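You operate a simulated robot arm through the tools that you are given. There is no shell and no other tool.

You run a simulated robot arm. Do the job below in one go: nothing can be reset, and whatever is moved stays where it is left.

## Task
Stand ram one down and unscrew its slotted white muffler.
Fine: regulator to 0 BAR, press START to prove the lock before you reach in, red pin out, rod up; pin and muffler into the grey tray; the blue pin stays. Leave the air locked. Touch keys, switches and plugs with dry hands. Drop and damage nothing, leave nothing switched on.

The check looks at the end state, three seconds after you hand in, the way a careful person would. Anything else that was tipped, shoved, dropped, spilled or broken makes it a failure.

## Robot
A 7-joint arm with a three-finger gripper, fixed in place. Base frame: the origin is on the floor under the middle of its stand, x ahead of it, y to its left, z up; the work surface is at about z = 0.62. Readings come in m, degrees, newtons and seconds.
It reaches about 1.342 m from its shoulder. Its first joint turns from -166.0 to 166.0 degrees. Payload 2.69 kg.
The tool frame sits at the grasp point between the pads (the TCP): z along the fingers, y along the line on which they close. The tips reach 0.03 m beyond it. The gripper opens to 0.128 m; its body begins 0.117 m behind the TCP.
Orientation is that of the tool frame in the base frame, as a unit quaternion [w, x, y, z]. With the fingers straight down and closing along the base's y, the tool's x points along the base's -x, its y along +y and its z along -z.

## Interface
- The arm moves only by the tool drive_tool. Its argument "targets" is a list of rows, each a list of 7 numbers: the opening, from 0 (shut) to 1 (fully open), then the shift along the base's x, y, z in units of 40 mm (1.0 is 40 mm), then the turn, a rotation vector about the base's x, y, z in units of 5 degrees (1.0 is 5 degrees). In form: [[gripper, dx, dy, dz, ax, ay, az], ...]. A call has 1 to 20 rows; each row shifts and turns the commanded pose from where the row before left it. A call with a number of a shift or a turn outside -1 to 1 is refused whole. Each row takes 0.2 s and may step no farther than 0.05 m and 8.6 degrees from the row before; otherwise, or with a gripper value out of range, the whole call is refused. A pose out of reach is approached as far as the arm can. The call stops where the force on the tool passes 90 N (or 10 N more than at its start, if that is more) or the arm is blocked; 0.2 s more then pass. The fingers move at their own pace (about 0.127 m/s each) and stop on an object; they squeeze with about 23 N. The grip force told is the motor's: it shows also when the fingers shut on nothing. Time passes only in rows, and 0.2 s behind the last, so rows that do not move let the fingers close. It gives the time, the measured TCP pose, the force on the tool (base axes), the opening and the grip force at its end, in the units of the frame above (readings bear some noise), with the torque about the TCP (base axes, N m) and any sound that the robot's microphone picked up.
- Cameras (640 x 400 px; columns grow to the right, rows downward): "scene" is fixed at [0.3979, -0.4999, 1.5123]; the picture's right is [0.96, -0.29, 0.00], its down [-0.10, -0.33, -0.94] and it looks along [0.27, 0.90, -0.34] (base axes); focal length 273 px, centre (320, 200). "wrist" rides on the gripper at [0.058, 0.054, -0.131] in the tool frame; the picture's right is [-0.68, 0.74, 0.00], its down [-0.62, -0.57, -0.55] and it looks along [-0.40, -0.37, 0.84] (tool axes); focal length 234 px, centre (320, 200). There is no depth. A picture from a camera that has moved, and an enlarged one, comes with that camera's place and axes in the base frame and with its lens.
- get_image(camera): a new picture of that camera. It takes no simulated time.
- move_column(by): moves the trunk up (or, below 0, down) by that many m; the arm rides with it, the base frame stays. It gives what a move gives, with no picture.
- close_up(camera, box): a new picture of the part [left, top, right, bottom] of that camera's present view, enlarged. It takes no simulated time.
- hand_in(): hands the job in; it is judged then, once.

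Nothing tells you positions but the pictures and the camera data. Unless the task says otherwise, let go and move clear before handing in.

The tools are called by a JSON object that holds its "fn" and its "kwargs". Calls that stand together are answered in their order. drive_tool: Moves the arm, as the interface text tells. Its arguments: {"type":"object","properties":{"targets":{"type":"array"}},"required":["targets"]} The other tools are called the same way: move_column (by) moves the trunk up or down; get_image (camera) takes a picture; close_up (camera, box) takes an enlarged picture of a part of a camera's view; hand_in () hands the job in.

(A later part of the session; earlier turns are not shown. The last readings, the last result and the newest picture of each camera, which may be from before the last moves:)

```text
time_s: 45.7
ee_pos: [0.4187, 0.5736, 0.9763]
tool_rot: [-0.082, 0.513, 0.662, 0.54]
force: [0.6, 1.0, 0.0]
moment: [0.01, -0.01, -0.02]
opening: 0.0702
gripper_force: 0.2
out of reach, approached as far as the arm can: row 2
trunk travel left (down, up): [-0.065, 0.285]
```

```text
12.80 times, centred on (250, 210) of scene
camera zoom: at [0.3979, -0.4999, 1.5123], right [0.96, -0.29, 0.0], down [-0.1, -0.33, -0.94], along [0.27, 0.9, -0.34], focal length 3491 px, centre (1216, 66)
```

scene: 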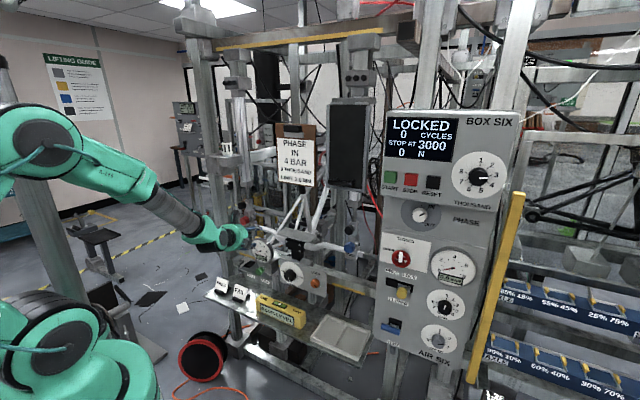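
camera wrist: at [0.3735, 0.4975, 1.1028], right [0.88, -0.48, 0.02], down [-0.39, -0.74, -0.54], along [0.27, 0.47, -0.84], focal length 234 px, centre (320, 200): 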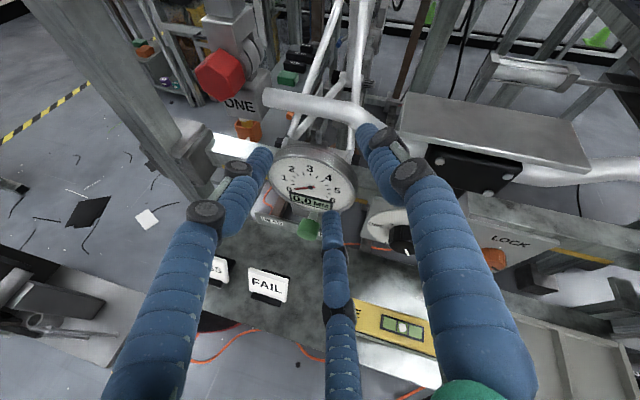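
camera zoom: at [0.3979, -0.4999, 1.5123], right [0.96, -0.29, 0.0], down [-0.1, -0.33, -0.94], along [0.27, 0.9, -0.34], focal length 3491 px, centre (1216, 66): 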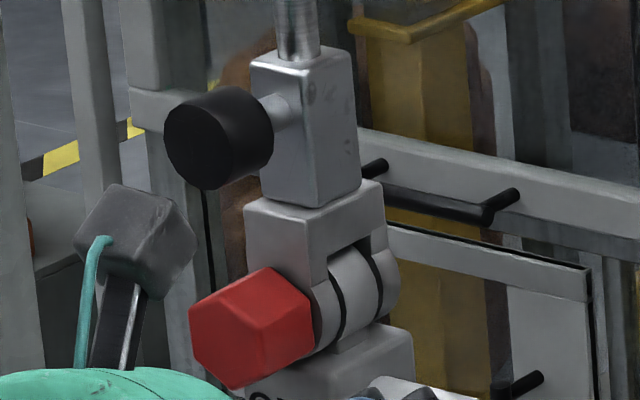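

The red head is a hex prism about 40 mm deep, so there is enough to hold. I move to about 8 cm in front of it, turning the tool more in line with the pin.

{"fn": "drive_tool", "kwargs": {"targets": [[0.55, -0.466, 0.72, 0.177, 0, 0, -0.6], [0.55, -0.466, 0.72, 0.177, 0, 0, -0.6], [0.55, -0.466, 0.72, 0.177, 0, 0, -0.6], [0.55, -0.466, 0.72, 0.177, 0, 0, -0.6]]}}

{"fn": "get_image", "kwargs": {"camera": "wrist"}}

{"fn": "get_image", "kwargs": {"camera": "scene"}}

```text
time_s: 46.7
ee_pos: [0.4767, 0.6019, 1.053]
tool_rot: [-0.072, 0.563, 0.631, 0.529]
force: [-0.5, -0.9, -0.4]
moment: [0.16, -0.07, 0.01]
opening: 0.0703
gripper_force: 0.0
out of reach, approached as far as the arm can: row 1, 2, 3, 4
trunk travel left (down, up): [-0.065, 0.285]
```

```text
taken
camera wrist: at [0.4315, 0.5303, 1.1803], right [0.82, -0.57, -0.03], down [-0.5, -0.69, -0.52], along [0.27, 0.44, -0.86], focal length 234 px, centre (320, 200)
```

wrist: 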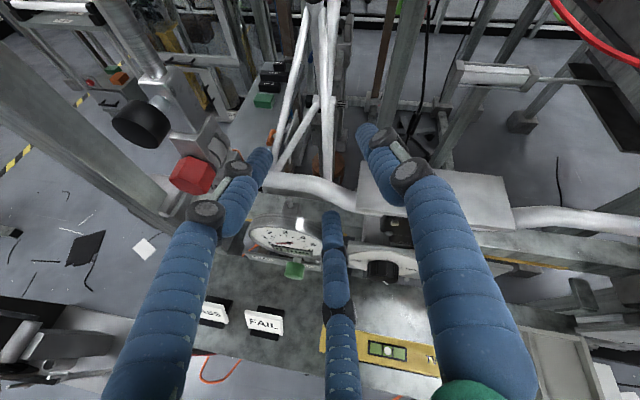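

```text
taken
```

scene: 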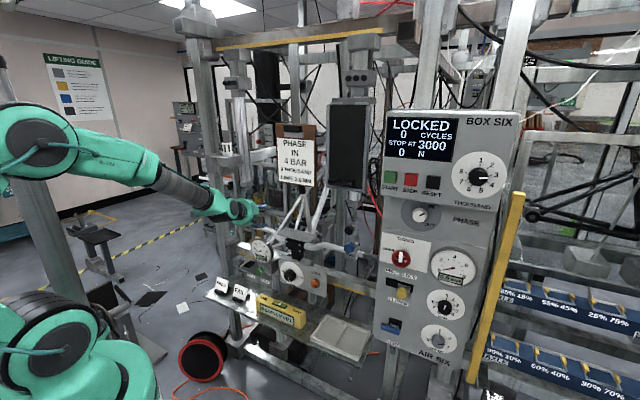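

Near the base the arm's solution keeps running into joint stops and drifting, so I'll back off to open space on the right and re-approach along a wider arc.

{"fn": "drive_tool", "kwargs": {"targets": [[0.55, 0.3, -0.8, 0.3, 0, 0, 0], [0.55, 0.3, -0.8, 0.3, 0, 0, 0], [0.55, 0.3, -0.8, 0.3, 0, 0, 0]]}}

{"fn": "get_image", "kwargs": {"camera": "scene"}}

```text
time_s: 47.5
ee_pos: [0.5109, 0.5064, 1.0913]
tool_rot: [-0.072, 0.561, 0.632, 0.529]
force: [0.4, -0.3, -0.1]
moment: [0.01, 0.01, -0.04]
opening: 0.0706
gripper_force: 0.0
trunk travel left (down, up): [-0.065, 0.285]
```

```text
taken
```

scene: 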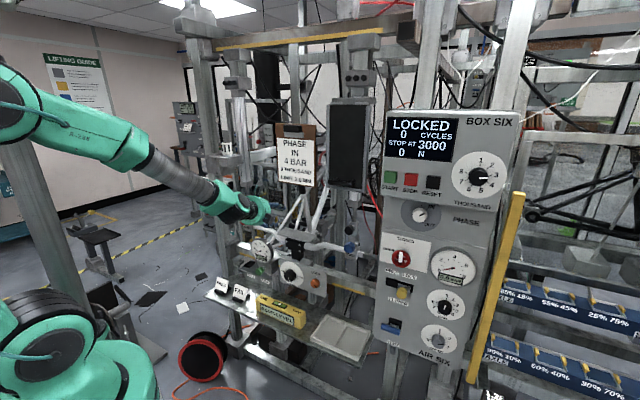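

{"fn": "drive_tool", "kwargs": {"targets": [[0.55, 0.2, -0.3, 0.3, 0.83, -0.56, 0], [0.55, 0.2, -0.3, 0.3, 0.83, -0.56, 0], [0.55, 0.2, -0.3, 0.3, 0.83, -0.56, 0], [0.55, 0, 0, 0, 0, 0, 0]]}}

{"fn": "get_image", "kwargs": {"camera": "scene"}}

```text
time_s: 48.5
ee_pos: [0.5338, 0.4716, 1.1261]
tool_rot: [-0.086, 0.51, 0.575, 0.634]
force: [0.1, 0.2, 0.8]
moment: [-0.02, 0.03, 0.05]
opening: 0.0703
gripper_force: 0.0
trunk travel left (down, up): [-0.065, 0.285]
```

```text
taken
```

scene: 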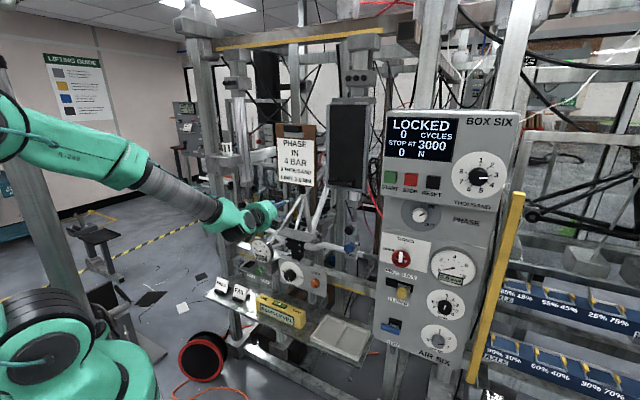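

This works with the elbow back. I draw back a little from the rig and lower the trunk the remaining 6 cm so this posture reaches the pin height.

{"fn": "drive_tool", "kwargs": {"targets": [[0.55, -0.5, -0.9, 0, 0, 0, 0]]}}

{"fn": "move_column", "kwargs": {"by": -0.06}}

{"fn": "drive_tool", "kwargs": {"targets": [[0.55, -0.5, 0.6, 0, 0, 0, 0], [0.55, -0.5, 0.6, 0, 0, 0, 0]]}}

{"fn": "get_image", "kwargs": {"camera": "scene"}}

{"fn": "get_image", "kwargs": {"camera": "wrist"}}

```text
time_s: 48.9
ee_pos: [0.515, 0.4367, 1.1281]
tool_rot: [-0.085, 0.51, 0.575, 0.634]
force: [-0.2, 0.5, 0.4]
moment: [0.03, -0.02, 0.03]
opening: 0.0704
gripper_force: 0.0
trunk travel left (down, up): [-0.065, 0.285]
```

```text
time_s: 49.9
ee_pos: [0.5147, 0.4374, 1.0674]
tool_rot: [-0.085, 0.51, 0.575, 0.634]
force: [-0.4, -0.4, -0.8]
moment: [0.01, -0.01, -0.03]
opening: 0.0702
gripper_force: 0.0
trunk travel left (down, up): [-0.005, 0.345]
```

```text
time_s: 50.5
ee_pos: [0.4745, 0.4853, 1.0662]
tool_rot: [-0.085, 0.511, 0.573, 0.635]
force: [-0.2, -0.4, 0.1]
moment: [0.0, 0.04, 0.05]
opening: 0.0702
gripper_force: 0.0
trunk travel left (down, up): [-0.005, 0.345]
```

```text
taken
```

scene: 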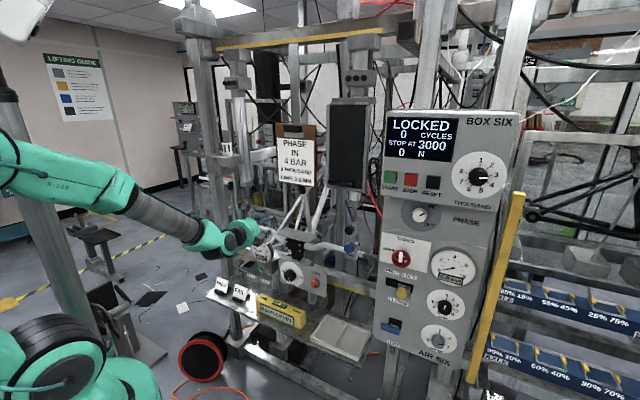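

```text
taken
camera wrist: at [0.4122, 0.388, 1.1684], right [0.83, -0.56, -0.03], down [-0.41, -0.56, -0.72], along [0.39, 0.61, -0.69], focal length 234 px, centre (320, 200)
```

wrist: 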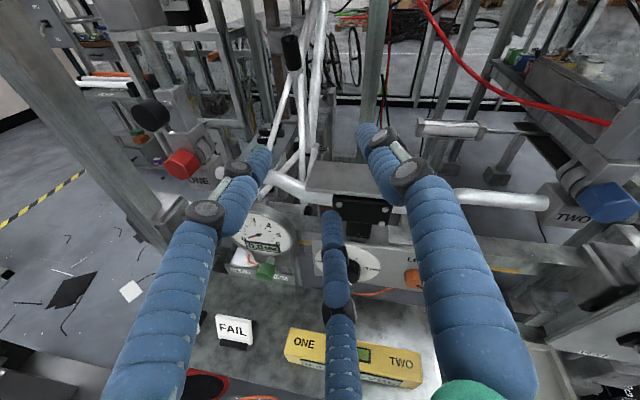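

Good, no limits hit. I continue left toward the pin.

{"fn": "drive_tool", "kwargs": {"targets": [[0.55, -0.57, 0.775, -0.1, 0, 0, 0], [0.55, -0.57, 0.775, -0.1, 0, 0, 0], [0.55, -0.57, 0.775, -0.1, 0, 0, 0]]}}

{"fn": "get_image", "kwargs": {"camera": "wrist"}}

```text
time_s: 51.3
ee_pos: [0.4397, 0.5487, 1.0689]
tool_rot: [-0.096, 0.505, 0.581, 0.631]
force: [-0.2, -0.8, -0.4]
moment: [-0.05, 0.02, 0.0]
opening: 0.0708
gripper_force: 0.0
out of reach, approached as far as the arm can: row 2, 3
trunk travel left (down, up): [-0.005, 0.345]
```

```text
taken
camera wrist: at [0.3814, 0.4504, 1.1713], right [0.84, -0.54, -0.04], down [-0.4, -0.57, -0.72], along [0.36, 0.62, -0.69], focal length 234 px, centre (320, 200)
```

wrist: 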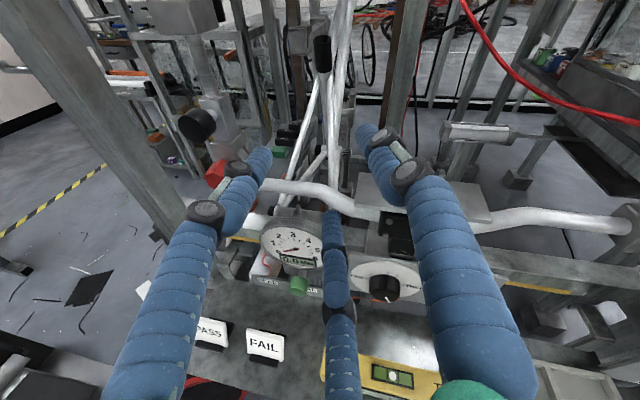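

The stop seems tied to the forearm roll as the tool comes into the arm's plane from the right. I'll unwind it: back off, point the tool straight down, go over to the left side, and then pitch up toward the pin from there.

{"fn": "drive_tool", "kwargs": {"targets": [[0.55, -0.2, -0.7, 0.3, -0.957, 0.605, 0], [0.55, -0.2, -0.7, 0.3, -0.957, 0.605, 0], [0.55, 0, -0.6, 0.3, -0.957, 0.605, 0], [0.55, 0, -0.2, 0.3, -0.957, 0.605, 0], [0.55, 0, 0, 0, -0.957, 0.605, 0], [0.55, 0, 0, 0, -0.957, 0.605, 0], [0.55, 0, 0, 0, -0.957, 0.605, 0], [0.55, 0, 0, 0, -0.957, 0.605, 0], [0.55, 0, 0, 0, -0.957, 0.605, 0], [0.55, 0, 0, 0, -0.957, 0.605, 0], [0.55, 0, 0, 0, -0.957, 0.605, 0], [0.55, 0, 0, 0, -0.957, 0.605, 0], [0.55, 0, 0, 0, -0.957, 0.605, 0], [0.55, 0, 0, 0, -0.957, 0.605, 0]]}}

{"fn": "get_image", "kwargs": {"camera": "scene"}}

{"fn": "get_image", "kwargs": {"camera": "wrist"}}

```text
time_s: 54.3
ee_pos: [0.4196, 0.464, 1.118]
tool_rot: [-0.002, 0.655, 0.755, 0.035]
force: [-0.4, -0.4, -0.6]
moment: [0.04, -0.02, -0.02]
opening: 0.0704
gripper_force: 0.1
out of reach, approached as far as the arm can: row 7
trunk travel left (down, up): [-0.005, 0.345]
```

```text
taken
```

scene: 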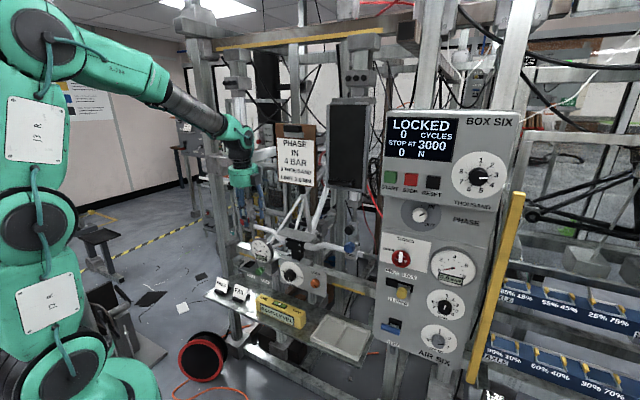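

```text
taken
camera wrist: at [0.4585, 0.5225, 1.2546], right [0.83, -0.56, 0.0], down [-0.49, -0.72, 0.49], along [-0.27, -0.41, -0.87], focal length 234 px, centre (320, 200)
```

wrist: 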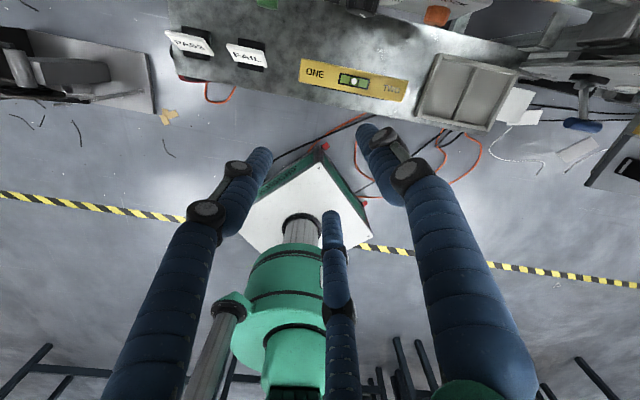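

The tool points straight down now and the whole arm stands in a comfortable posture. I move it left to where it can pitch up toward the pin.

{"fn": "drive_tool", "kwargs": {"targets": [[0.55, -0.906, 0.05, -0.37, 0, 0, -0.29], [0.55, -0.906, 0.05, -0.37, 0, 0, -0.29], [0.55, -0.906, 0.05, -0.37, 0, 0, -0.29], [0.55, -0.906, 0.05, -0.37, 0, 0, -0.29], [0.55, -0.906, 0.05, -0.37, 0, 0, -0.29], [0.55, -0.906, 0.05, -0.37, 0, 0, -0.29], [0.55, -0.906, 0.05, -0.37, 0, 0, -0.29], [0.55, -0.906, 0.05, -0.37, 0, 0, -0.29]]}}

{"fn": "get_image", "kwargs": {"camera": "scene"}}

```text
time_s: 56.1
ee_pos: [0.1491, 0.4804, 1.0065]
tool_rot: [0.002, 0.723, 0.69, 0.037]
force: [0.3, -0.6, 0.1]
moment: [0.0, -0.03, 0.01]
opening: 0.0705
gripper_force: 0.1
out of reach, approached as far as the arm can: row 8
trunk travel left (down, up): [-0.005, 0.345]
```

```text
taken
```

scene: 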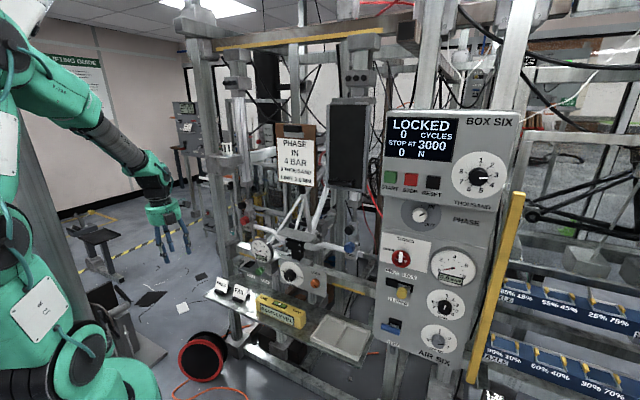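

Now I pitch the tool up toward the pin's axis (azimuth 45°) while moving forward, checking halfway.

{"fn": "drive_tool", "kwargs": {"targets": [[0.55, 0.283, 0.317, 0, 0.81, -0.81, 0], [0.55, 0.283, 0.317, 0, 0.81, -0.81, 0], [0.55, 0.283, 0.317, 0, 0.81, -0.81, 0], [0.55, 0.283, 0.317, 0, 0.81, -0.81, 0], [0.55, 0.283, 0.317, 0, 0.81, -0.81, 0], [0.55, 0.283, 0.317, 0, 0.81, -0.81, 0], [0.55, 0.283, 0.317, 0, 0.81, -0.81, 0]]}}

{"fn": "get_image", "kwargs": {"camera": "scene"}}

{"fn": "get_image", "kwargs": {"camera": "wrist"}}

```text
time_s: 57.7
ee_pos: [0.2831, 0.5186, 1.0486]
tool_rot: [-0.013, 0.684, 0.668, 0.292]
force: [0.4, 0.2, -0.9]
moment: [0.02, -0.01, -0.04]
opening: 0.0704
gripper_force: 0.1
out of reach, approached as far as the arm can: row 1, 2, 3, 4, 5, 6, 7
trunk travel left (down, up): [-0.005, 0.345]
```

```text
taken
```

scene: 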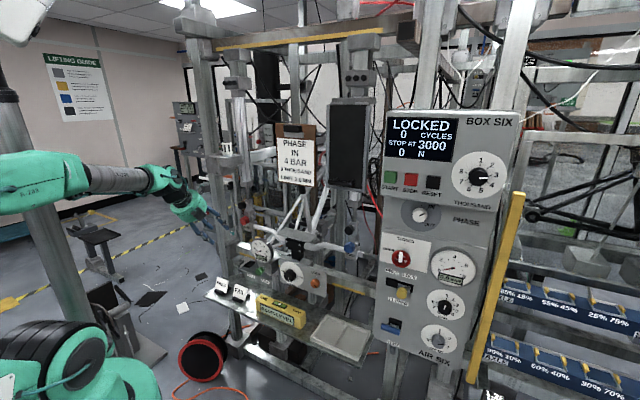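

```text
taken
camera wrist: at [0.2785, 0.5121, 1.202], right [0.72, -0.69, -0.01], down [-0.69, -0.72, -0.01], along [0.0, 0.01, -1.0], focal length 234 px, centre (320, 200)
```

wrist: 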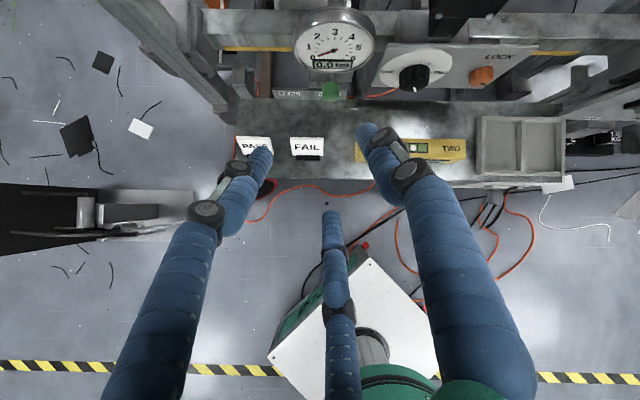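

The arm got partway (tool 56° down). I probe which direction is free from here.

{"fn": "drive_tool", "kwargs": {"targets": [[0.55, 0.3, 0.6, 0, 0, 0, 0]]}}

{"fn": "drive_tool", "kwargs": {"targets": [[0.55, 0.3, 0.6, 0, 0, 0, 0]]}}

{"fn": "drive_tool", "kwargs": {"targets": [[0.55, -0.5, 0.3, 0, 0, 0, 0]]}}

```text
time_s: 58.1
ee_pos: [0.3026, 0.538, 1.054]
tool_rot: [-0.008, 0.687, 0.663, 0.296]
force: [-0.3, -0.3, 0.3]
moment: [0.0, 0.01, 0.0]
opening: 0.0705
gripper_force: 0.1
out of reach, approached as far as the arm can: row 1
trunk travel left (down, up): [-0.005, 0.345]
```

```text
time_s: 58.5
ee_pos: [0.3167, 0.5623, 1.0524]
tool_rot: [-0.006, 0.688, 0.662, 0.296]
force: [-0.2, -0.1, 1.0]
moment: [0.06, 0.01, 0.03]
opening: 0.0704
gripper_force: 0.1
trunk travel left (down, up): [-0.005, 0.345]
```

```text
time_s: 58.9
ee_pos: [0.3076, 0.5692, 1.0569]
tool_rot: [-0.01, 0.686, 0.665, 0.294]
force: [-0.6, -0.4, 0.5]
moment: [0.01, 0.02, 0.0]
opening: 0.0702
gripper_force: 0.1
out of reach, approached as far as the arm can: row 1
trunk travel left (down, up): [-0.005, 0.345]
```

Outward is free but left is blocked, which fits the tool-roll joint being at its stop. I roll the gripper the other way (the direction that had 135° of travel at the regulator) and test again.

{"fn": "drive_tool", "kwargs": {"targets": [[0.55, 0, 0, 0, -0.39, -0.4, 0.83], [0.55, 0, 0, 0, -0.39, -0.4, 0.83], [0.55, 0, 0, 0, -0.39, -0.4, 0.83], [0.55, 0, 0, 0, -0.39, -0.4, 0.83], [0.55, 0, 0, 0, -0.39, -0.4, 0.83], [0.55, 0, 0, 0, -0.39, -0.4, 0.83], [0.55, 0, 0, 0, -0.39, -0.4, 0.83], [0.55, 0, 0, 0, -0.39, -0.4, 0.83]]}}

{"fn": "drive_tool", "kwargs": {"targets": [[0.55, -0.5, 0.4, 0, 0, 0, 0], [0.55, -0.5, 0.4, 0, 0, 0, 0]]}}

```text
time_s: 60.7
ee_pos: [0.3079, 0.5698, 1.0567]
tool_rot: [0.094, 0.42, 0.857, 0.284]
force: [0.2, -1.0, -0.2]
moment: [0.0, -0.01, -0.03]
opening: 0.0707
gripper_force: 0.1
trunk travel left (down, up): [-0.005, 0.345]
```

```text
time_s: 61.3
ee_pos: [0.2654, 0.6024, 1.057]
tool_rot: [0.092, 0.421, 0.857, 0.284]
force: [0.5, 0.0, 0.5]
moment: [0.03, 0.07, 0.04]
opening: 0.0706
gripper_force: 0.2
trunk travel left (down, up): [-0.005, 0.345]
```

Left is free now. I pitch up toward horizontal and go to the pre-grasp point in front of the pin.

{"fn": "drive_tool", "kwargs": {"targets": [[0.55, 0.147, 0.19, -0.2, 0.8, -0.8, 0], [0.55, 0.147, 0.19, -0.2, 0.8, -0.8, 0], [0.55, 0.147, 0.19, -0.2, 0.8, -0.8, 0], [0.55, 0.147, 0.19, -0.2, 0.8, -0.8, 0], [0.55, 0.147, 0.19, -0.2, 0.8, -0.8, 0]]}}

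{"fn": "get_image", "kwargs": {"camera": "wrist"}}

{"fn": "get_image", "kwargs": {"camera": "scene"}}

```text
time_s: 62.5
ee_pos: [0.2972, 0.6265, 1.0467]
tool_rot: [0.139, 0.386, 0.807, 0.424]
force: [0.6, 0.3, 0.2]
moment: [0.0, 0.01, 0.02]
opening: 0.0703
gripper_force: 0.0
out of reach, approached as far as the arm can: row 4, 5
trunk travel left (down, up): [-0.005, 0.345]
```

```text
taken
camera wrist: at [0.2136, 0.6116, 1.1754], right [0.82, -0.25, 0.51], down [-0.18, -0.97, -0.18], along [0.54, 0.06, -0.84], focal length 234 px, centre (320, 200)
```

wrist: 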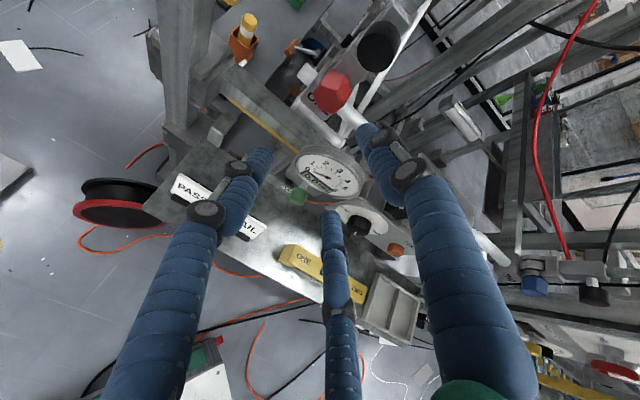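

```text
taken
```

scene: 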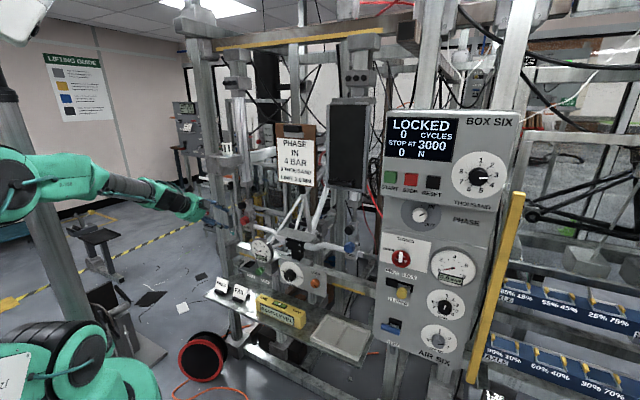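

I'm now in front of the pin at a 37° nose-down pitch; farther in, flatter pitches become reachable. I move forward and down while flattening.

{"fn": "drive_tool", "kwargs": {"targets": [[0.55, 0.3, 0.48, -0.29, 0.57, -0.57, 0], [0.55, 0.3, 0.48, -0.29, 0.57, -0.57, 0], [0.55, 0.3, 0.48, -0.29, 0.57, -0.57, 0]]}}

{"fn": "get_image", "kwargs": {"camera": "wrist"}}

{"fn": "close_up", "kwargs": {"camera": "scene", "box": [170, 170, 290, 245]}}

```text
time_s: 63.3
ee_pos: [0.3596, 0.665, 1.0941]
tool_rot: [0.15, 0.365, 0.79, 0.469]
force: [-1.4, -1.3, 1.3]
moment: [0.01, 0.0, -0.04]
opening: 0.0702
gripper_force: 0.1
out of reach, approached as far as the arm can: row 1, 2, 3
trunk travel left (down, up): [-0.005, 0.345]
```

```text
taken
camera wrist: at [0.2653, 0.6402, 1.2134], right [0.79, -0.27, 0.56], down [-0.14, -0.95, -0.26], along [0.6, 0.13, -0.79], focal length 234 px, centre (320, 200)
```

wrist: 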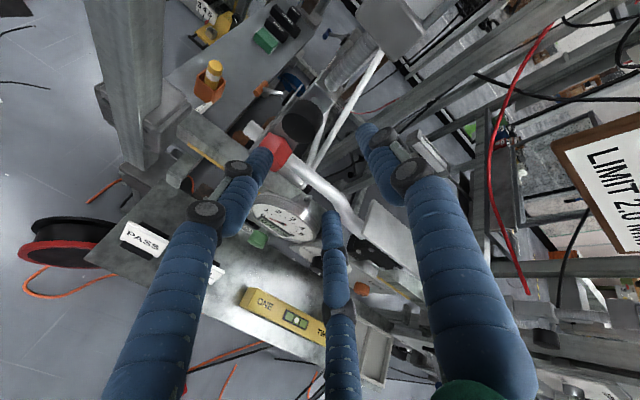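

```text
5.33 times, centred on (230, 208) of scene
camera zoom: at [0.3979, -0.4999, 1.5123], right [0.96, -0.29, 0.0], down [-0.1, -0.33, -0.94], along [0.27, 0.9, -0.34], focal length 1455 px, centre (800, 160)
```

zoom: 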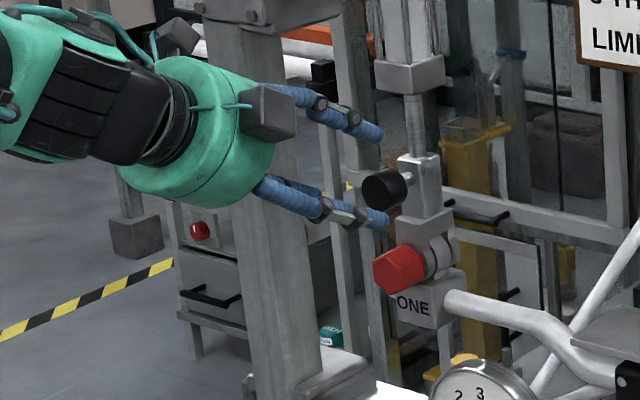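

The elbow-back posture can't get low enough here. A higher trunk should force the elbow up into a better posture. I first draw straight back from the rig, then raise the trunk.

{"fn": "drive_tool", "kwargs": {"targets": [[0.55, -0.7, -0.7, 0, 0, 0, 0], [0.55, -0.7, -0.7, 0, 0, 0, 0], [0.55, -0.5, -0.5, 0, 0, 0, 0]]}}

{"fn": "move_column", "kwargs": {"by": 0.25}}

{"fn": "get_image", "kwargs": {"camera": "scene"}}

```text
time_s: 64.1
ee_pos: [0.2991, 0.5799, 1.1283]
tool_rot: [0.156, 0.362, 0.782, 0.482]
force: [-0.7, 1.6, -0.3]
moment: [0.0, 0.0, -0.04]
opening: 0.0706
gripper_force: 0.0
out of reach, approached as far as the arm can: row 1, 2
trunk travel left (down, up): [-0.005, 0.345]
```

```text
time_s: 66.7
ee_pos: [0.2978, 0.5798, 1.3794]
tool_rot: [0.157, 0.363, 0.781, 0.483]
force: [-0.6, 0.5, 1.4]
moment: [-0.02, 0.03, -0.04]
opening: 0.0704
gripper_force: 0.1
trunk travel left (down, up): [-0.255, 0.095]
```

```text
taken
```

scene: 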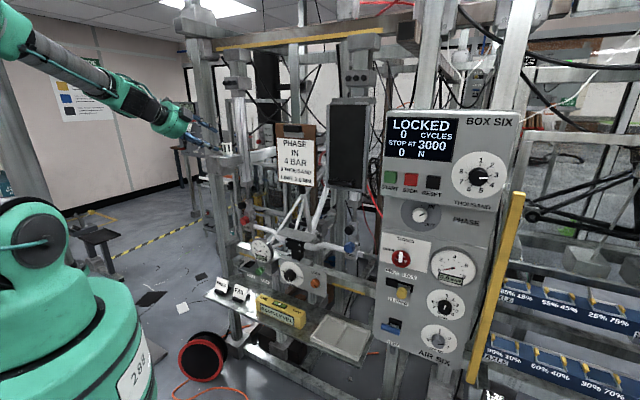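

The trunk is up and the muffler is untouched. Now I bring the tool straight down toward pin height.

{"fn": "drive_tool", "kwargs": {"targets": [[0.55, 0, 0, -1, 0, 0, 0], [0.55, 0, 0, -1, 0, 0, 0], [0.55, 0, 0, -1, 0, 0, 0], [0.55, 0, 0, -1, 0, 0, 0], [0.55, 0, 0, -1, 0, 0, 0], [0.55, 0, 0, -1, 0, 0, 0], [0.55, 0, 0, -1, 0, 0, 0], [0.55, 0, 0, -1, 0, 0, 0]]}}

{"fn": "get_image", "kwargs": {"camera": "scene"}}

{"fn": "get_image", "kwargs": {"camera": "wrist"}}

```text
time_s: 68.5
ee_pos: [0.3624, 0.4805, 1.2913]
tool_rot: [0.15, 0.362, 0.789, 0.474]
force: [0.8, 0.5, 0.2]
moment: [-0.04, 0.02, -0.01]
opening: 0.0706
gripper_force: 0.1
out of reach, approached as far as the arm can: row 1, 2, 3, 4, 5, 6, 7, 8
trunk travel left (down, up): [-0.255, 0.095]
```

```text
taken
```

scene: 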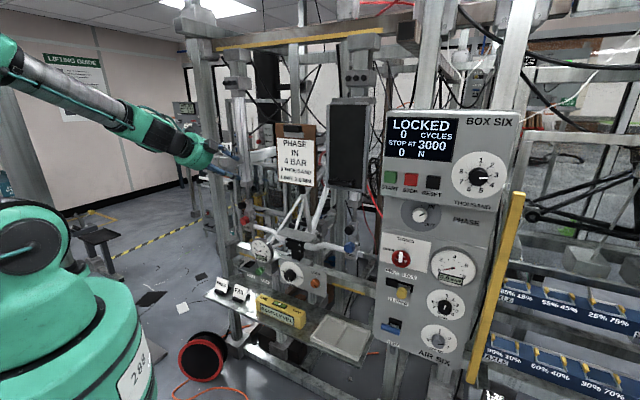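

```text
taken
camera wrist: at [0.2703, 0.454, 1.4105], right [0.78, -0.27, 0.56], down [-0.13, -0.95, -0.27], along [0.61, 0.14, -0.78], focal length 234 px, centre (320, 200)
```

wrist: 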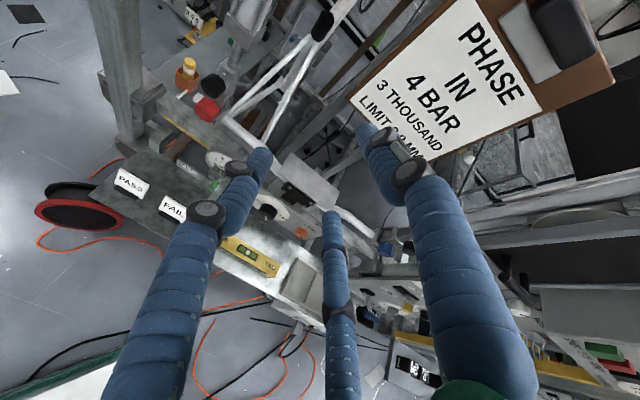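

The wrist's bend-up direction ties into the roll joint. Rolling the gripper well round (it is three-fold symmetric) should free it; I do that here in open space and retry descending.

{"fn": "drive_tool", "kwargs": {"targets": [[0.55, 0, 0, 0, -0.81, -0.895, 0.71], [0.55, 0, 0, 0, -0.81, -0.895, 0.71], [0.55, 0, 0, 0, -0.81, -0.895, 0.71], [0.55, 0, 0, 0, -0.81, -0.895, 0.71], [0.55, 0, 0, 0, -0.81, -0.895, 0.71], [0.55, 0, 0, 0, -0.81, -0.895, 0.71], [0.55, 0, 0, 0, -0.81, -0.895, 0.71], [0.55, 0, 0, 0, -0.81, -0.895, 0.71], [0.55, 0, 0, 0, -0.81, -0.895, 0.71], [0.55, 0, 0, 0, -0.81, -0.895, 0.71], [0.55, 0, 0, 0, -0.81, -0.895, 0.71], [0.55, 0, 0, 0, -0.81, -0.895, 0.71], [0.55, 0, 0, 0, -0.81, -0.895, 0.71], [0.55, 0, 0, 0, -0.81, -0.895, 0.71], [0.55, 0, 0, 0, -0.81, -0.895, 0.71], [0.55, 0, 0, 0, -0.81, -0.895, 0.71]]}}

{"fn": "drive_tool", "kwargs": {"targets": [[0.55, 0, 0, -0.8, 0, 0, 0], [0.55, 0, 0, -0.8, 0, 0, 0]]}}

{"fn": "get_image", "kwargs": {"camera": "scene"}}

```text
time_s: 71.9
ee_pos: [0.3654, 0.4808, 1.2939]
tool_rot: [0.472, -0.457, 0.738, 0.153]
force: [-0.4, -0.2, 0.6]
moment: [0.01, 0.02, -0.02]
opening: 0.0706
gripper_force: 0.1
trunk travel left (down, up): [-0.255, 0.095]
```

```text
time_s: 72.5
ee_pos: [0.3631, 0.4815, 1.2295]
tool_rot: [0.472, -0.455, 0.74, 0.153]
force: [-0.3, 0.9, 0.5]
moment: [-0.06, -0.05, -0.02]
opening: 0.0704
gripper_force: 0.1
trunk travel left (down, up): [-0.255, 0.095]
```

```text
taken
```

scene: 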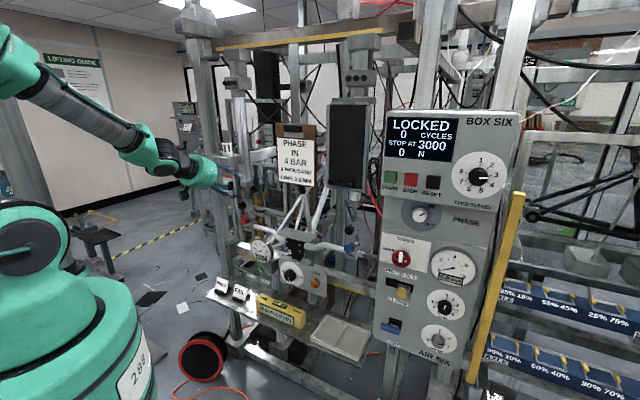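

That freed it: no limits now. I continue down and left, levelling the tool.

{"fn": "drive_tool", "kwargs": {"targets": [[0.55, -0.1375, 0.5, -0.795, 0.455, -0.425, -0.11], [0.55, -0.1375, 0.5, -0.795, 0.455, -0.425, -0.11], [0.55, -0.1375, 0.5, -0.795, 0.455, -0.425, -0.11], [0.55, -0.1375, 0.5, -0.795, 0.455, -0.425, -0.11], [0.55, -0.1375, 0.5, -0.795, 0.455, -0.425, -0.11]]}}

{"fn": "get_image", "kwargs": {"camera": "scene"}}

{"fn": "get_image", "kwargs": {"camera": "wrist"}}

```text
time_s: 73.7
ee_pos: [0.3376, 0.5815, 1.0698]
tool_rot: [0.585, -0.402, 0.683, 0.172]
force: [0.0, 1.4, 0.5]
moment: [-0.06, 0.08, -0.03]
opening: 0.0704
gripper_force: 0.1
trunk travel left (down, up): [-0.255, 0.095]
```

```text
taken
```

scene: 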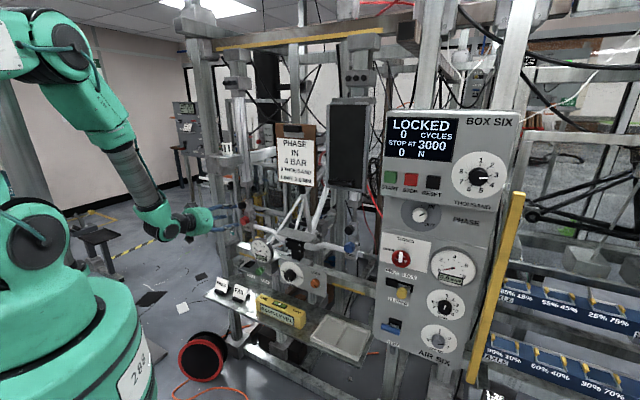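

```text
taken
camera wrist: at [0.211, 0.5011, 1.036], right [-0.56, 0.69, 0.46], down [0.06, -0.52, 0.85], along [0.83, 0.5, 0.25], focal length 234 px, centre (320, 200)
```

wrist: 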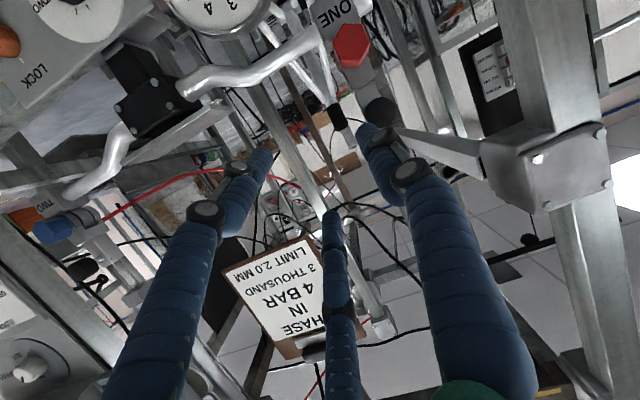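

This is the posture I wanted; the pin head and black knob are in view (image upside down), and the head fits (0.395, 0.744, 0.971). I finish levelling and line up with the pin's axis.

{"fn": "drive_tool", "kwargs": {"targets": [[0.55, -0.2, 0.466, -0.62, 0.523, -0.523, -0.095], [0.55, -0.2, 0.466, -0.62, 0.523, -0.523, -0.095], [0.55, -0.2, 0.466, -0.62, 0.523, -0.523, -0.095], [0.55, -0.2, 0.466, -0.62, 0.523, -0.523, -0.095]]}}

{"fn": "get_image", "kwargs": {"camera": "wrist"}}

{"fn": "close_up", "kwargs": {"camera": "scene", "box": [170, 180, 290, 255]}}

```text
time_s: 74.7
ee_pos: [0.3053, 0.6547, 0.9719]
tool_rot: [0.683, -0.349, 0.615, 0.186]
force: [-0.2, -0.7, 1.2]
moment: [-0.01, 0.09, 0.0]
opening: 0.0704
gripper_force: 0.0
trunk travel left (down, up): [-0.255, 0.095]
```

```text
taken
camera wrist: at [0.1852, 0.5888, 0.903], right [-0.62, 0.62, 0.47], down [-0.11, -0.67, 0.74], along [0.78, 0.41, 0.48], focal length 234 px, centre (320, 200)
```

wrist: 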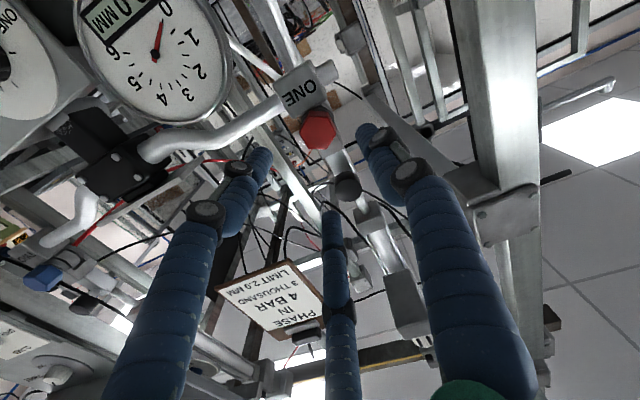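

```text
5.33 times, centred on (230, 218) of scene
camera zoom: at [0.3979, -0.4999, 1.5123], right [0.96, -0.29, 0.0], down [-0.1, -0.33, -0.94], along [0.27, 0.9, -0.34], focal length 1455 px, centre (800, 107)
```

zoom: 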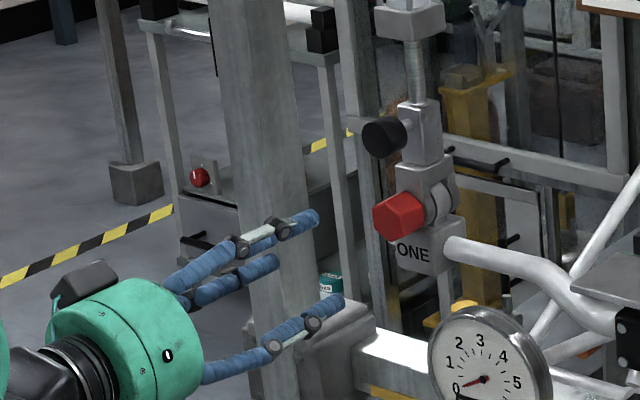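

The tool axis is lined up with the pin. I check the centring in a close-up before going in.

{"fn": "close_up", "kwargs": {"camera": "wrist", "box": [260, 80, 380, 155]}}

```text
5.33 times, centred on (320, 118) of wrist
camera zoom: at [0.1852, 0.5888, 0.903], right [-0.62, 0.62, 0.47], down [-0.11, -0.67, 0.74], along [0.78, 0.41, 0.48], focal length 1249 px, centre (320, 640)
```

zoom: 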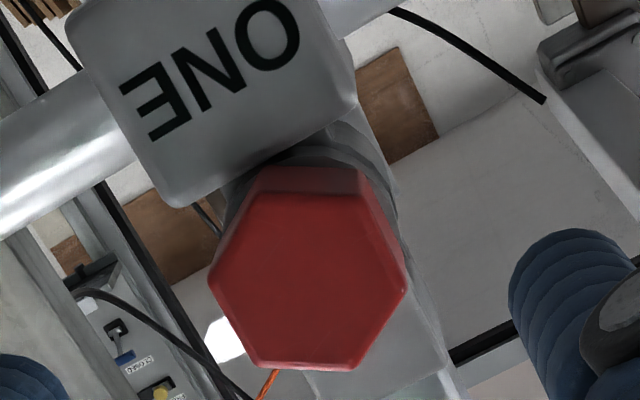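

The head is centred within 2 mm of the tool axis (hex about 42 mm across corners). I narrow the fingers to 58 mm and go in until the tips are about level with the head's face.

{"fn": "drive_tool", "kwargs": {"targets": [[0.45, 0.619, 0.559, -0.025, 0, 0, 0], [0.45, 0.589, 0.589, 0, 0, 0, 0], [0.45, 0.5, 0.5, 0, 0, 0, 0]]}}

{"fn": "get_image", "kwargs": {"camera": "wrist"}}

{"fn": "close_up", "kwargs": {"camera": "scene", "box": [200, 190, 280, 240]}}

```text
time_s: 75.5
ee_pos: [0.3719, 0.7212, 0.9703]
tool_rot: [0.681, -0.35, 0.615, 0.186]
force: [-0.3, 0.6, 0.2]
moment: [0.01, -0.03, 0.02]
opening: 0.0575
gripper_force: 0.0
trunk travel left (down, up): [-0.255, 0.095]
```

```text
taken
camera wrist: at [0.2532, 0.6553, 0.9014], right [-0.62, 0.62, 0.47], down [-0.11, -0.67, 0.74], along [0.78, 0.41, 0.48], focal length 234 px, centre (320, 200)
```

wrist: 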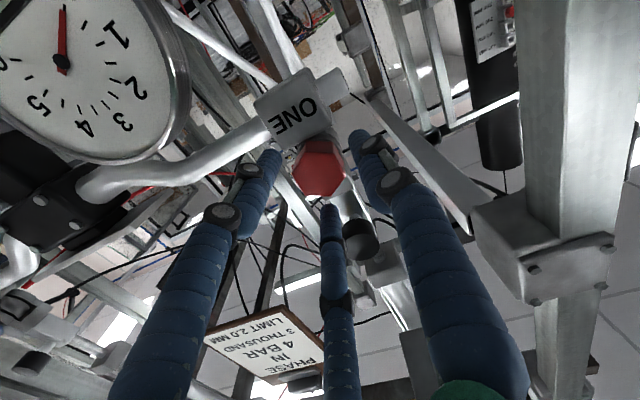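

```text
8.00 times, centred on (240, 215) of scene
camera zoom: at [0.3979, -0.4999, 1.5123], right [0.96, -0.29, 0.0], down [-0.1, -0.33, -0.94], along [0.27, 0.9, -0.34], focal length 2182 px, centre (960, 80)
```

zoom: 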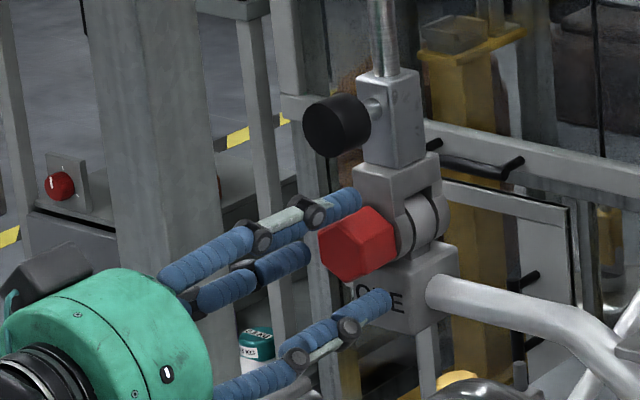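

Centred; the tips are about 6 mm short of the face. I go in another 18 mm slowly.

{"fn": "drive_tool", "kwargs": {"targets": [[0.45, 0.16, 0.16, 0, 0, 0, 0], [0.45, 0.16, 0.16, 0, 0, 0, 0]]}}

{"fn": "close_up", "kwargs": {"camera": "wrist", "box": [250, 110, 410, 210]}}

{"fn": "close_up", "kwargs": {"camera": "scene", "box": [210, 195, 274, 235]}}

```text
time_s: 76.1
ee_pos: [0.3868, 0.7348, 0.971]
tool_rot: [0.681, -0.35, 0.615, 0.187]
force: [-0.4, -0.5, -0.7]
moment: [-0.01, -0.01, 0.05]
opening: 0.0574
gripper_force: 0.1
trunk travel left (down, up): [-0.255, 0.095]
```

```text
4.00 times, centred on (330, 160) of wrist
camera zoom: at [0.2666, 0.6683, 0.9011], right [-0.62, 0.62, 0.47], down [-0.11, -0.67, 0.74], along [0.78, 0.41, 0.48], focal length 937 px, centre (280, 360)
```

zoom: 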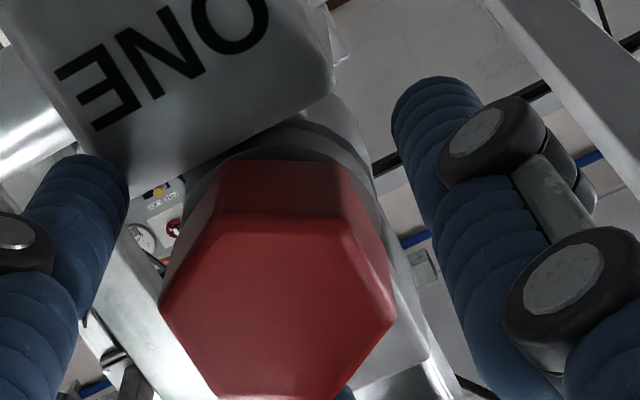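

```text
10.00 times, centred on (242, 215) of scene
camera zoom: at [0.3979, -0.4999, 1.5123], right [0.96, -0.29, 0.0], down [-0.1, -0.33, -0.94], along [0.27, 0.9, -0.34], focal length 2727 px, centre (1100, 50)
```

zoom: 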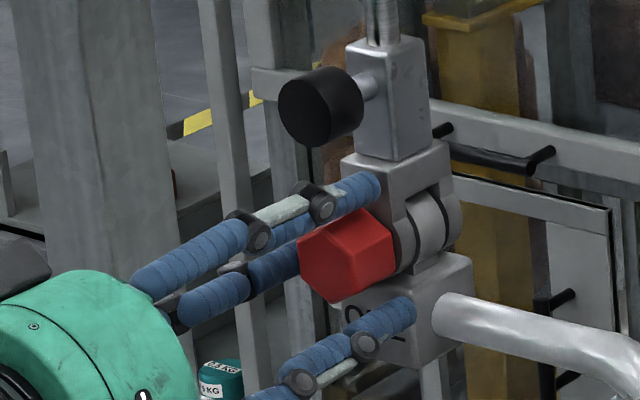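

The tips now reach about 2 cm past the head's face with no contact. I close on the head.

{"fn": "drive_tool", "kwargs": {"targets": [[0, 0, 0, 0, 0, 0, 0], [0, 0, 0, 0, 0, 0, 0], [0, 0, 0, 0, 0, 0, 0]]}}

{"fn": "close_up", "kwargs": {"camera": "wrist", "box": [250, 110, 410, 210]}}

{"fn": "close_up", "kwargs": {"camera": "scene", "box": [210, 195, 274, 235]}}

```text
time_s: 76.9
ee_pos: [0.3857, 0.7353, 0.9713]
tool_rot: [0.682, -0.349, 0.615, 0.186]
force: [-0.4, 1.0, 1.0]
moment: [0.01, 0.0, -0.02]
opening: 0.0356
gripper_force: 23.5
trunk travel left (down, up): [-0.255, 0.095]
```

```text
4.00 times, centred on (330, 160) of wrist
camera zoom: at [0.2663, 0.6685, 0.9015], right [-0.62, 0.62, 0.47], down [-0.11, -0.67, 0.74], along [0.78, 0.41, 0.48], focal length 937 px, centre (280, 360)
```

zoom: 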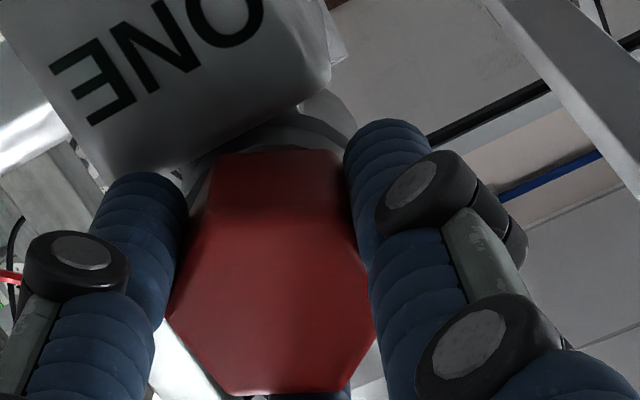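

```text
10.00 times, centred on (242, 215) of scene
camera zoom: at [0.3979, -0.4999, 1.5123], right [0.96, -0.29, 0.0], down [-0.1, -0.33, -0.94], along [0.27, 0.9, -0.34], focal length 2727 px, centre (1100, 50)
```

zoom: 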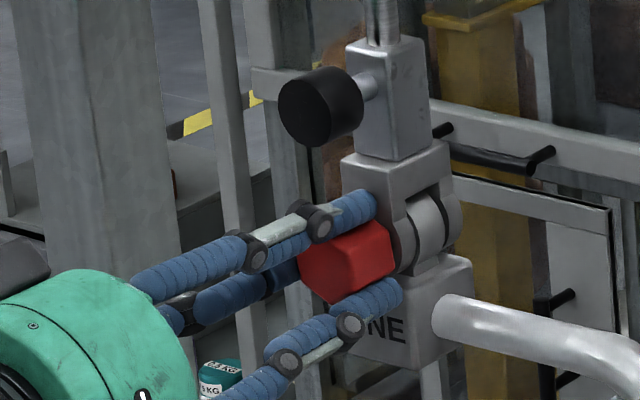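

The head is held across its flats (36 mm) with no side force. I pull straight back in small steps.

{"fn": "drive_tool", "kwargs": {"targets": [[0, -0.1, -0.1, 0, 0, 0, 0], [0, -0.177, -0.177, 0, 0, 0, 0], [0, -0.177, -0.177, 0, 0, 0, 0]]}}

{"fn": "close_up", "kwargs": {"camera": "scene", "box": [210, 195, 274, 235]}}

```text
time_s: 77.7
ee_pos: [0.3666, 0.7168, 0.9708]
tool_rot: [0.681, -0.35, 0.615, 0.187]
force: [-0.3, 0.3, 0.0]
moment: [0.01, 0.05, 0.0]
opening: 0.0356
gripper_force: 23.4
trunk travel left (down, up): [-0.255, 0.095]
```

```text
10.00 times, centred on (242, 215) of scene
camera zoom: at [0.3979, -0.4999, 1.5123], right [0.96, -0.29, 0.0], down [-0.1, -0.33, -0.94], along [0.27, 0.9, -0.34], focal length 2727 px, centre (1100, 50)
```

zoom: 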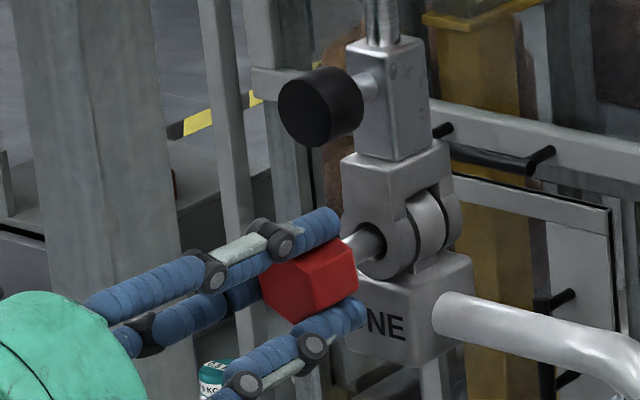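

The pin is sliding out cleanly. I keep pulling straight.

{"fn": "drive_tool", "kwargs": {"targets": [[0, -0.3, -0.3, 0, 0, 0, 0], [0, -0.3, -0.3, 0, 0, 0, 0], [0, -0.3, -0.3, 0, 0, 0, 0], [0, -0.3, -0.3, 0, 0, 0, 0]]}}

{"fn": "close_up", "kwargs": {"camera": "scene", "box": [190, 190, 286, 250]}}

{"fn": "get_image", "kwargs": {"camera": "wrist"}}

```text
time_s: 78.7
ee_pos: [0.32, 0.6687, 0.9691]
tool_rot: [0.682, -0.349, 0.615, 0.186]
force: [0.0, -0.1, -0.8]
moment: [-0.01, 0.03, 0.01]
opening: 0.0353
gripper_force: 22.9
trunk travel left (down, up): [-0.255, 0.095]
```

```text
6.67 times, centred on (238, 220) of scene
camera zoom: at [0.3979, -0.4999, 1.5123], right [0.96, -0.29, 0.0], down [-0.1, -0.33, -0.94], along [0.27, 0.9, -0.34], focal length 1818 px, centre (867, 67)
```

zoom: 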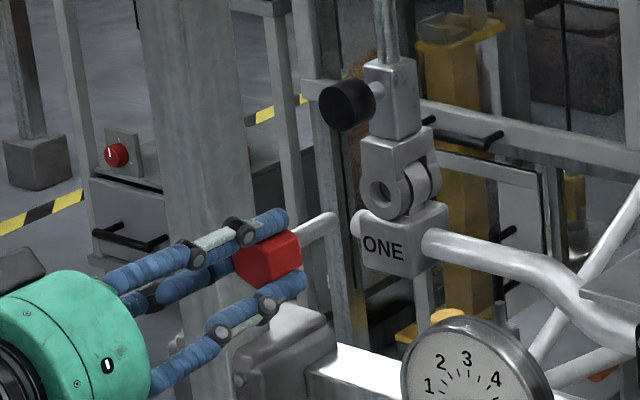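

```text
taken
camera wrist: at [0.2006, 0.6022, 0.9012], right [-0.62, 0.62, 0.47], down [-0.11, -0.67, 0.74], along [0.78, 0.41, 0.48], focal length 234 px, centre (320, 200)
```

wrist: 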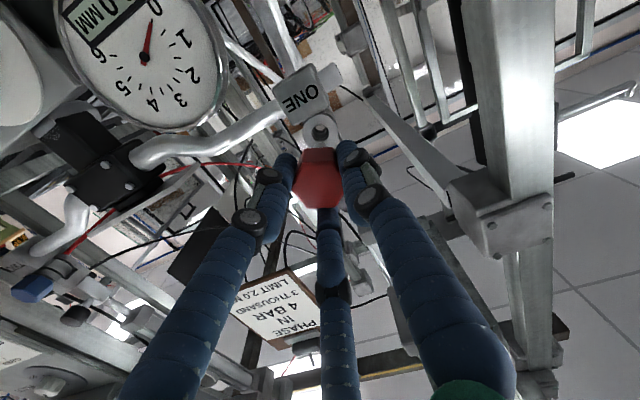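

The pin is clear of the clevis. I back off, lift a little and carry it to the right toward the grey tray.

{"fn": "drive_tool", "kwargs": {"targets": [[0, -0.4, -0.4, 0.3, 0, 0, 0], [0, -0.3, -0.3, 0.6, 0, 0, 0], [0, 0.4, -0.4, 0.8, 0, 0, 0], [0, 0.8, -0.8, 0.3, 0, 0, 0], [0, 0.8, -0.8, 0, 0, 0, 0], [0, 0.8, -0.8, 0, 0, 0, 0]]}}

{"fn": "get_image", "kwargs": {"camera": "scene"}}

```text
time_s: 80.1
ee_pos: [0.4025, 0.5255, 1.0499]
tool_rot: [0.681, -0.35, 0.615, 0.187]
force: [-0.2, 0.1, -0.9]
moment: [-0.01, -0.02, -0.01]
opening: 0.0354
gripper_force: 23.4
trunk travel left (down, up): [-0.255, 0.095]
```

```text
taken
```

scene: 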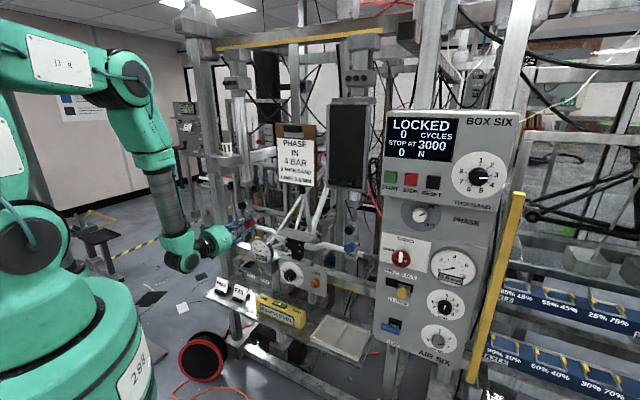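

{"fn": "drive_tool", "kwargs": {"targets": [[0, 0.7, -0.788, 0, -0.707, 0.707, 0], [0, 0.7, -0.788, 0, -0.707, 0.707, 0], [0, 0.7, -0.788, 0, -0.707, 0.707, 0], [0, 0.7, -0.788, 0, -0.707, 0.707, 0], [0, 0.7, -0.788, 0, -0.707, 0.707, 0], [0, 0.7, -0.788, 0, -0.707, 0.707, 0], [0, 0.7, -0.788, 0, -0.707, 0.707, 0], [0, 0.7, -0.788, 0, -0.707, 0.707, 0]]}}

{"fn": "get_image", "kwargs": {"camera": "scene"}}

{"fn": "get_image", "kwargs": {"camera": "wrist"}}

```text
time_s: 81.9
ee_pos: [0.4234, 0.4475, 1.0452]
tool_rot: [0.548, -0.394, 0.728, 0.122]
force: [0.1, 0.7, -1.3]
moment: [-0.01, -0.03, -0.08]
opening: 0.0351
gripper_force: 22.7
out of reach, approached as far as the arm can: row 1, 2, 3, 4, 5, 6, 7, 8
trunk travel left (down, up): [-0.255, 0.095]
```

```text
taken
```

scene: 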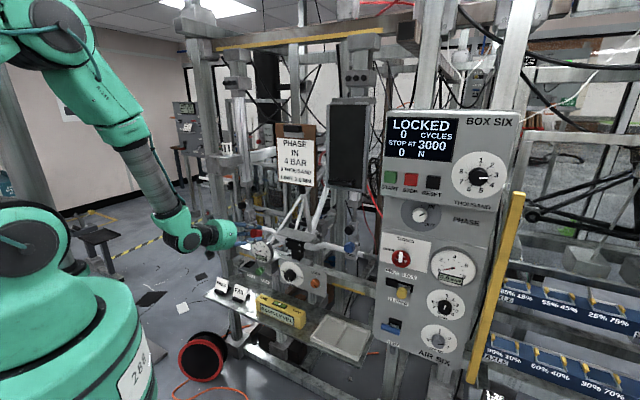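

```text
taken
camera wrist: at [0.2888, 0.3775, 1.0277], right [-0.46, 0.78, 0.42], down [0.07, -0.44, 0.9], along [0.89, 0.44, 0.15], focal length 234 px, centre (320, 200)
```

wrist: 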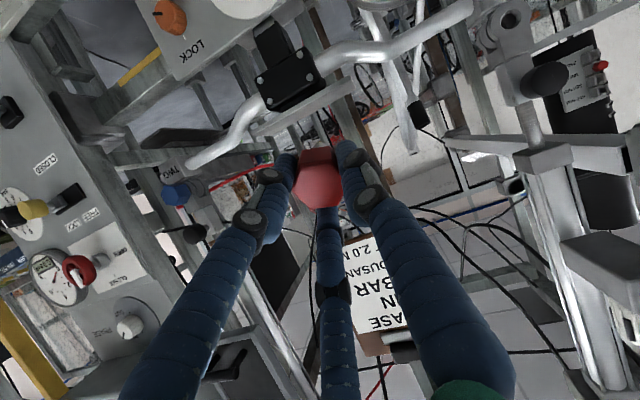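

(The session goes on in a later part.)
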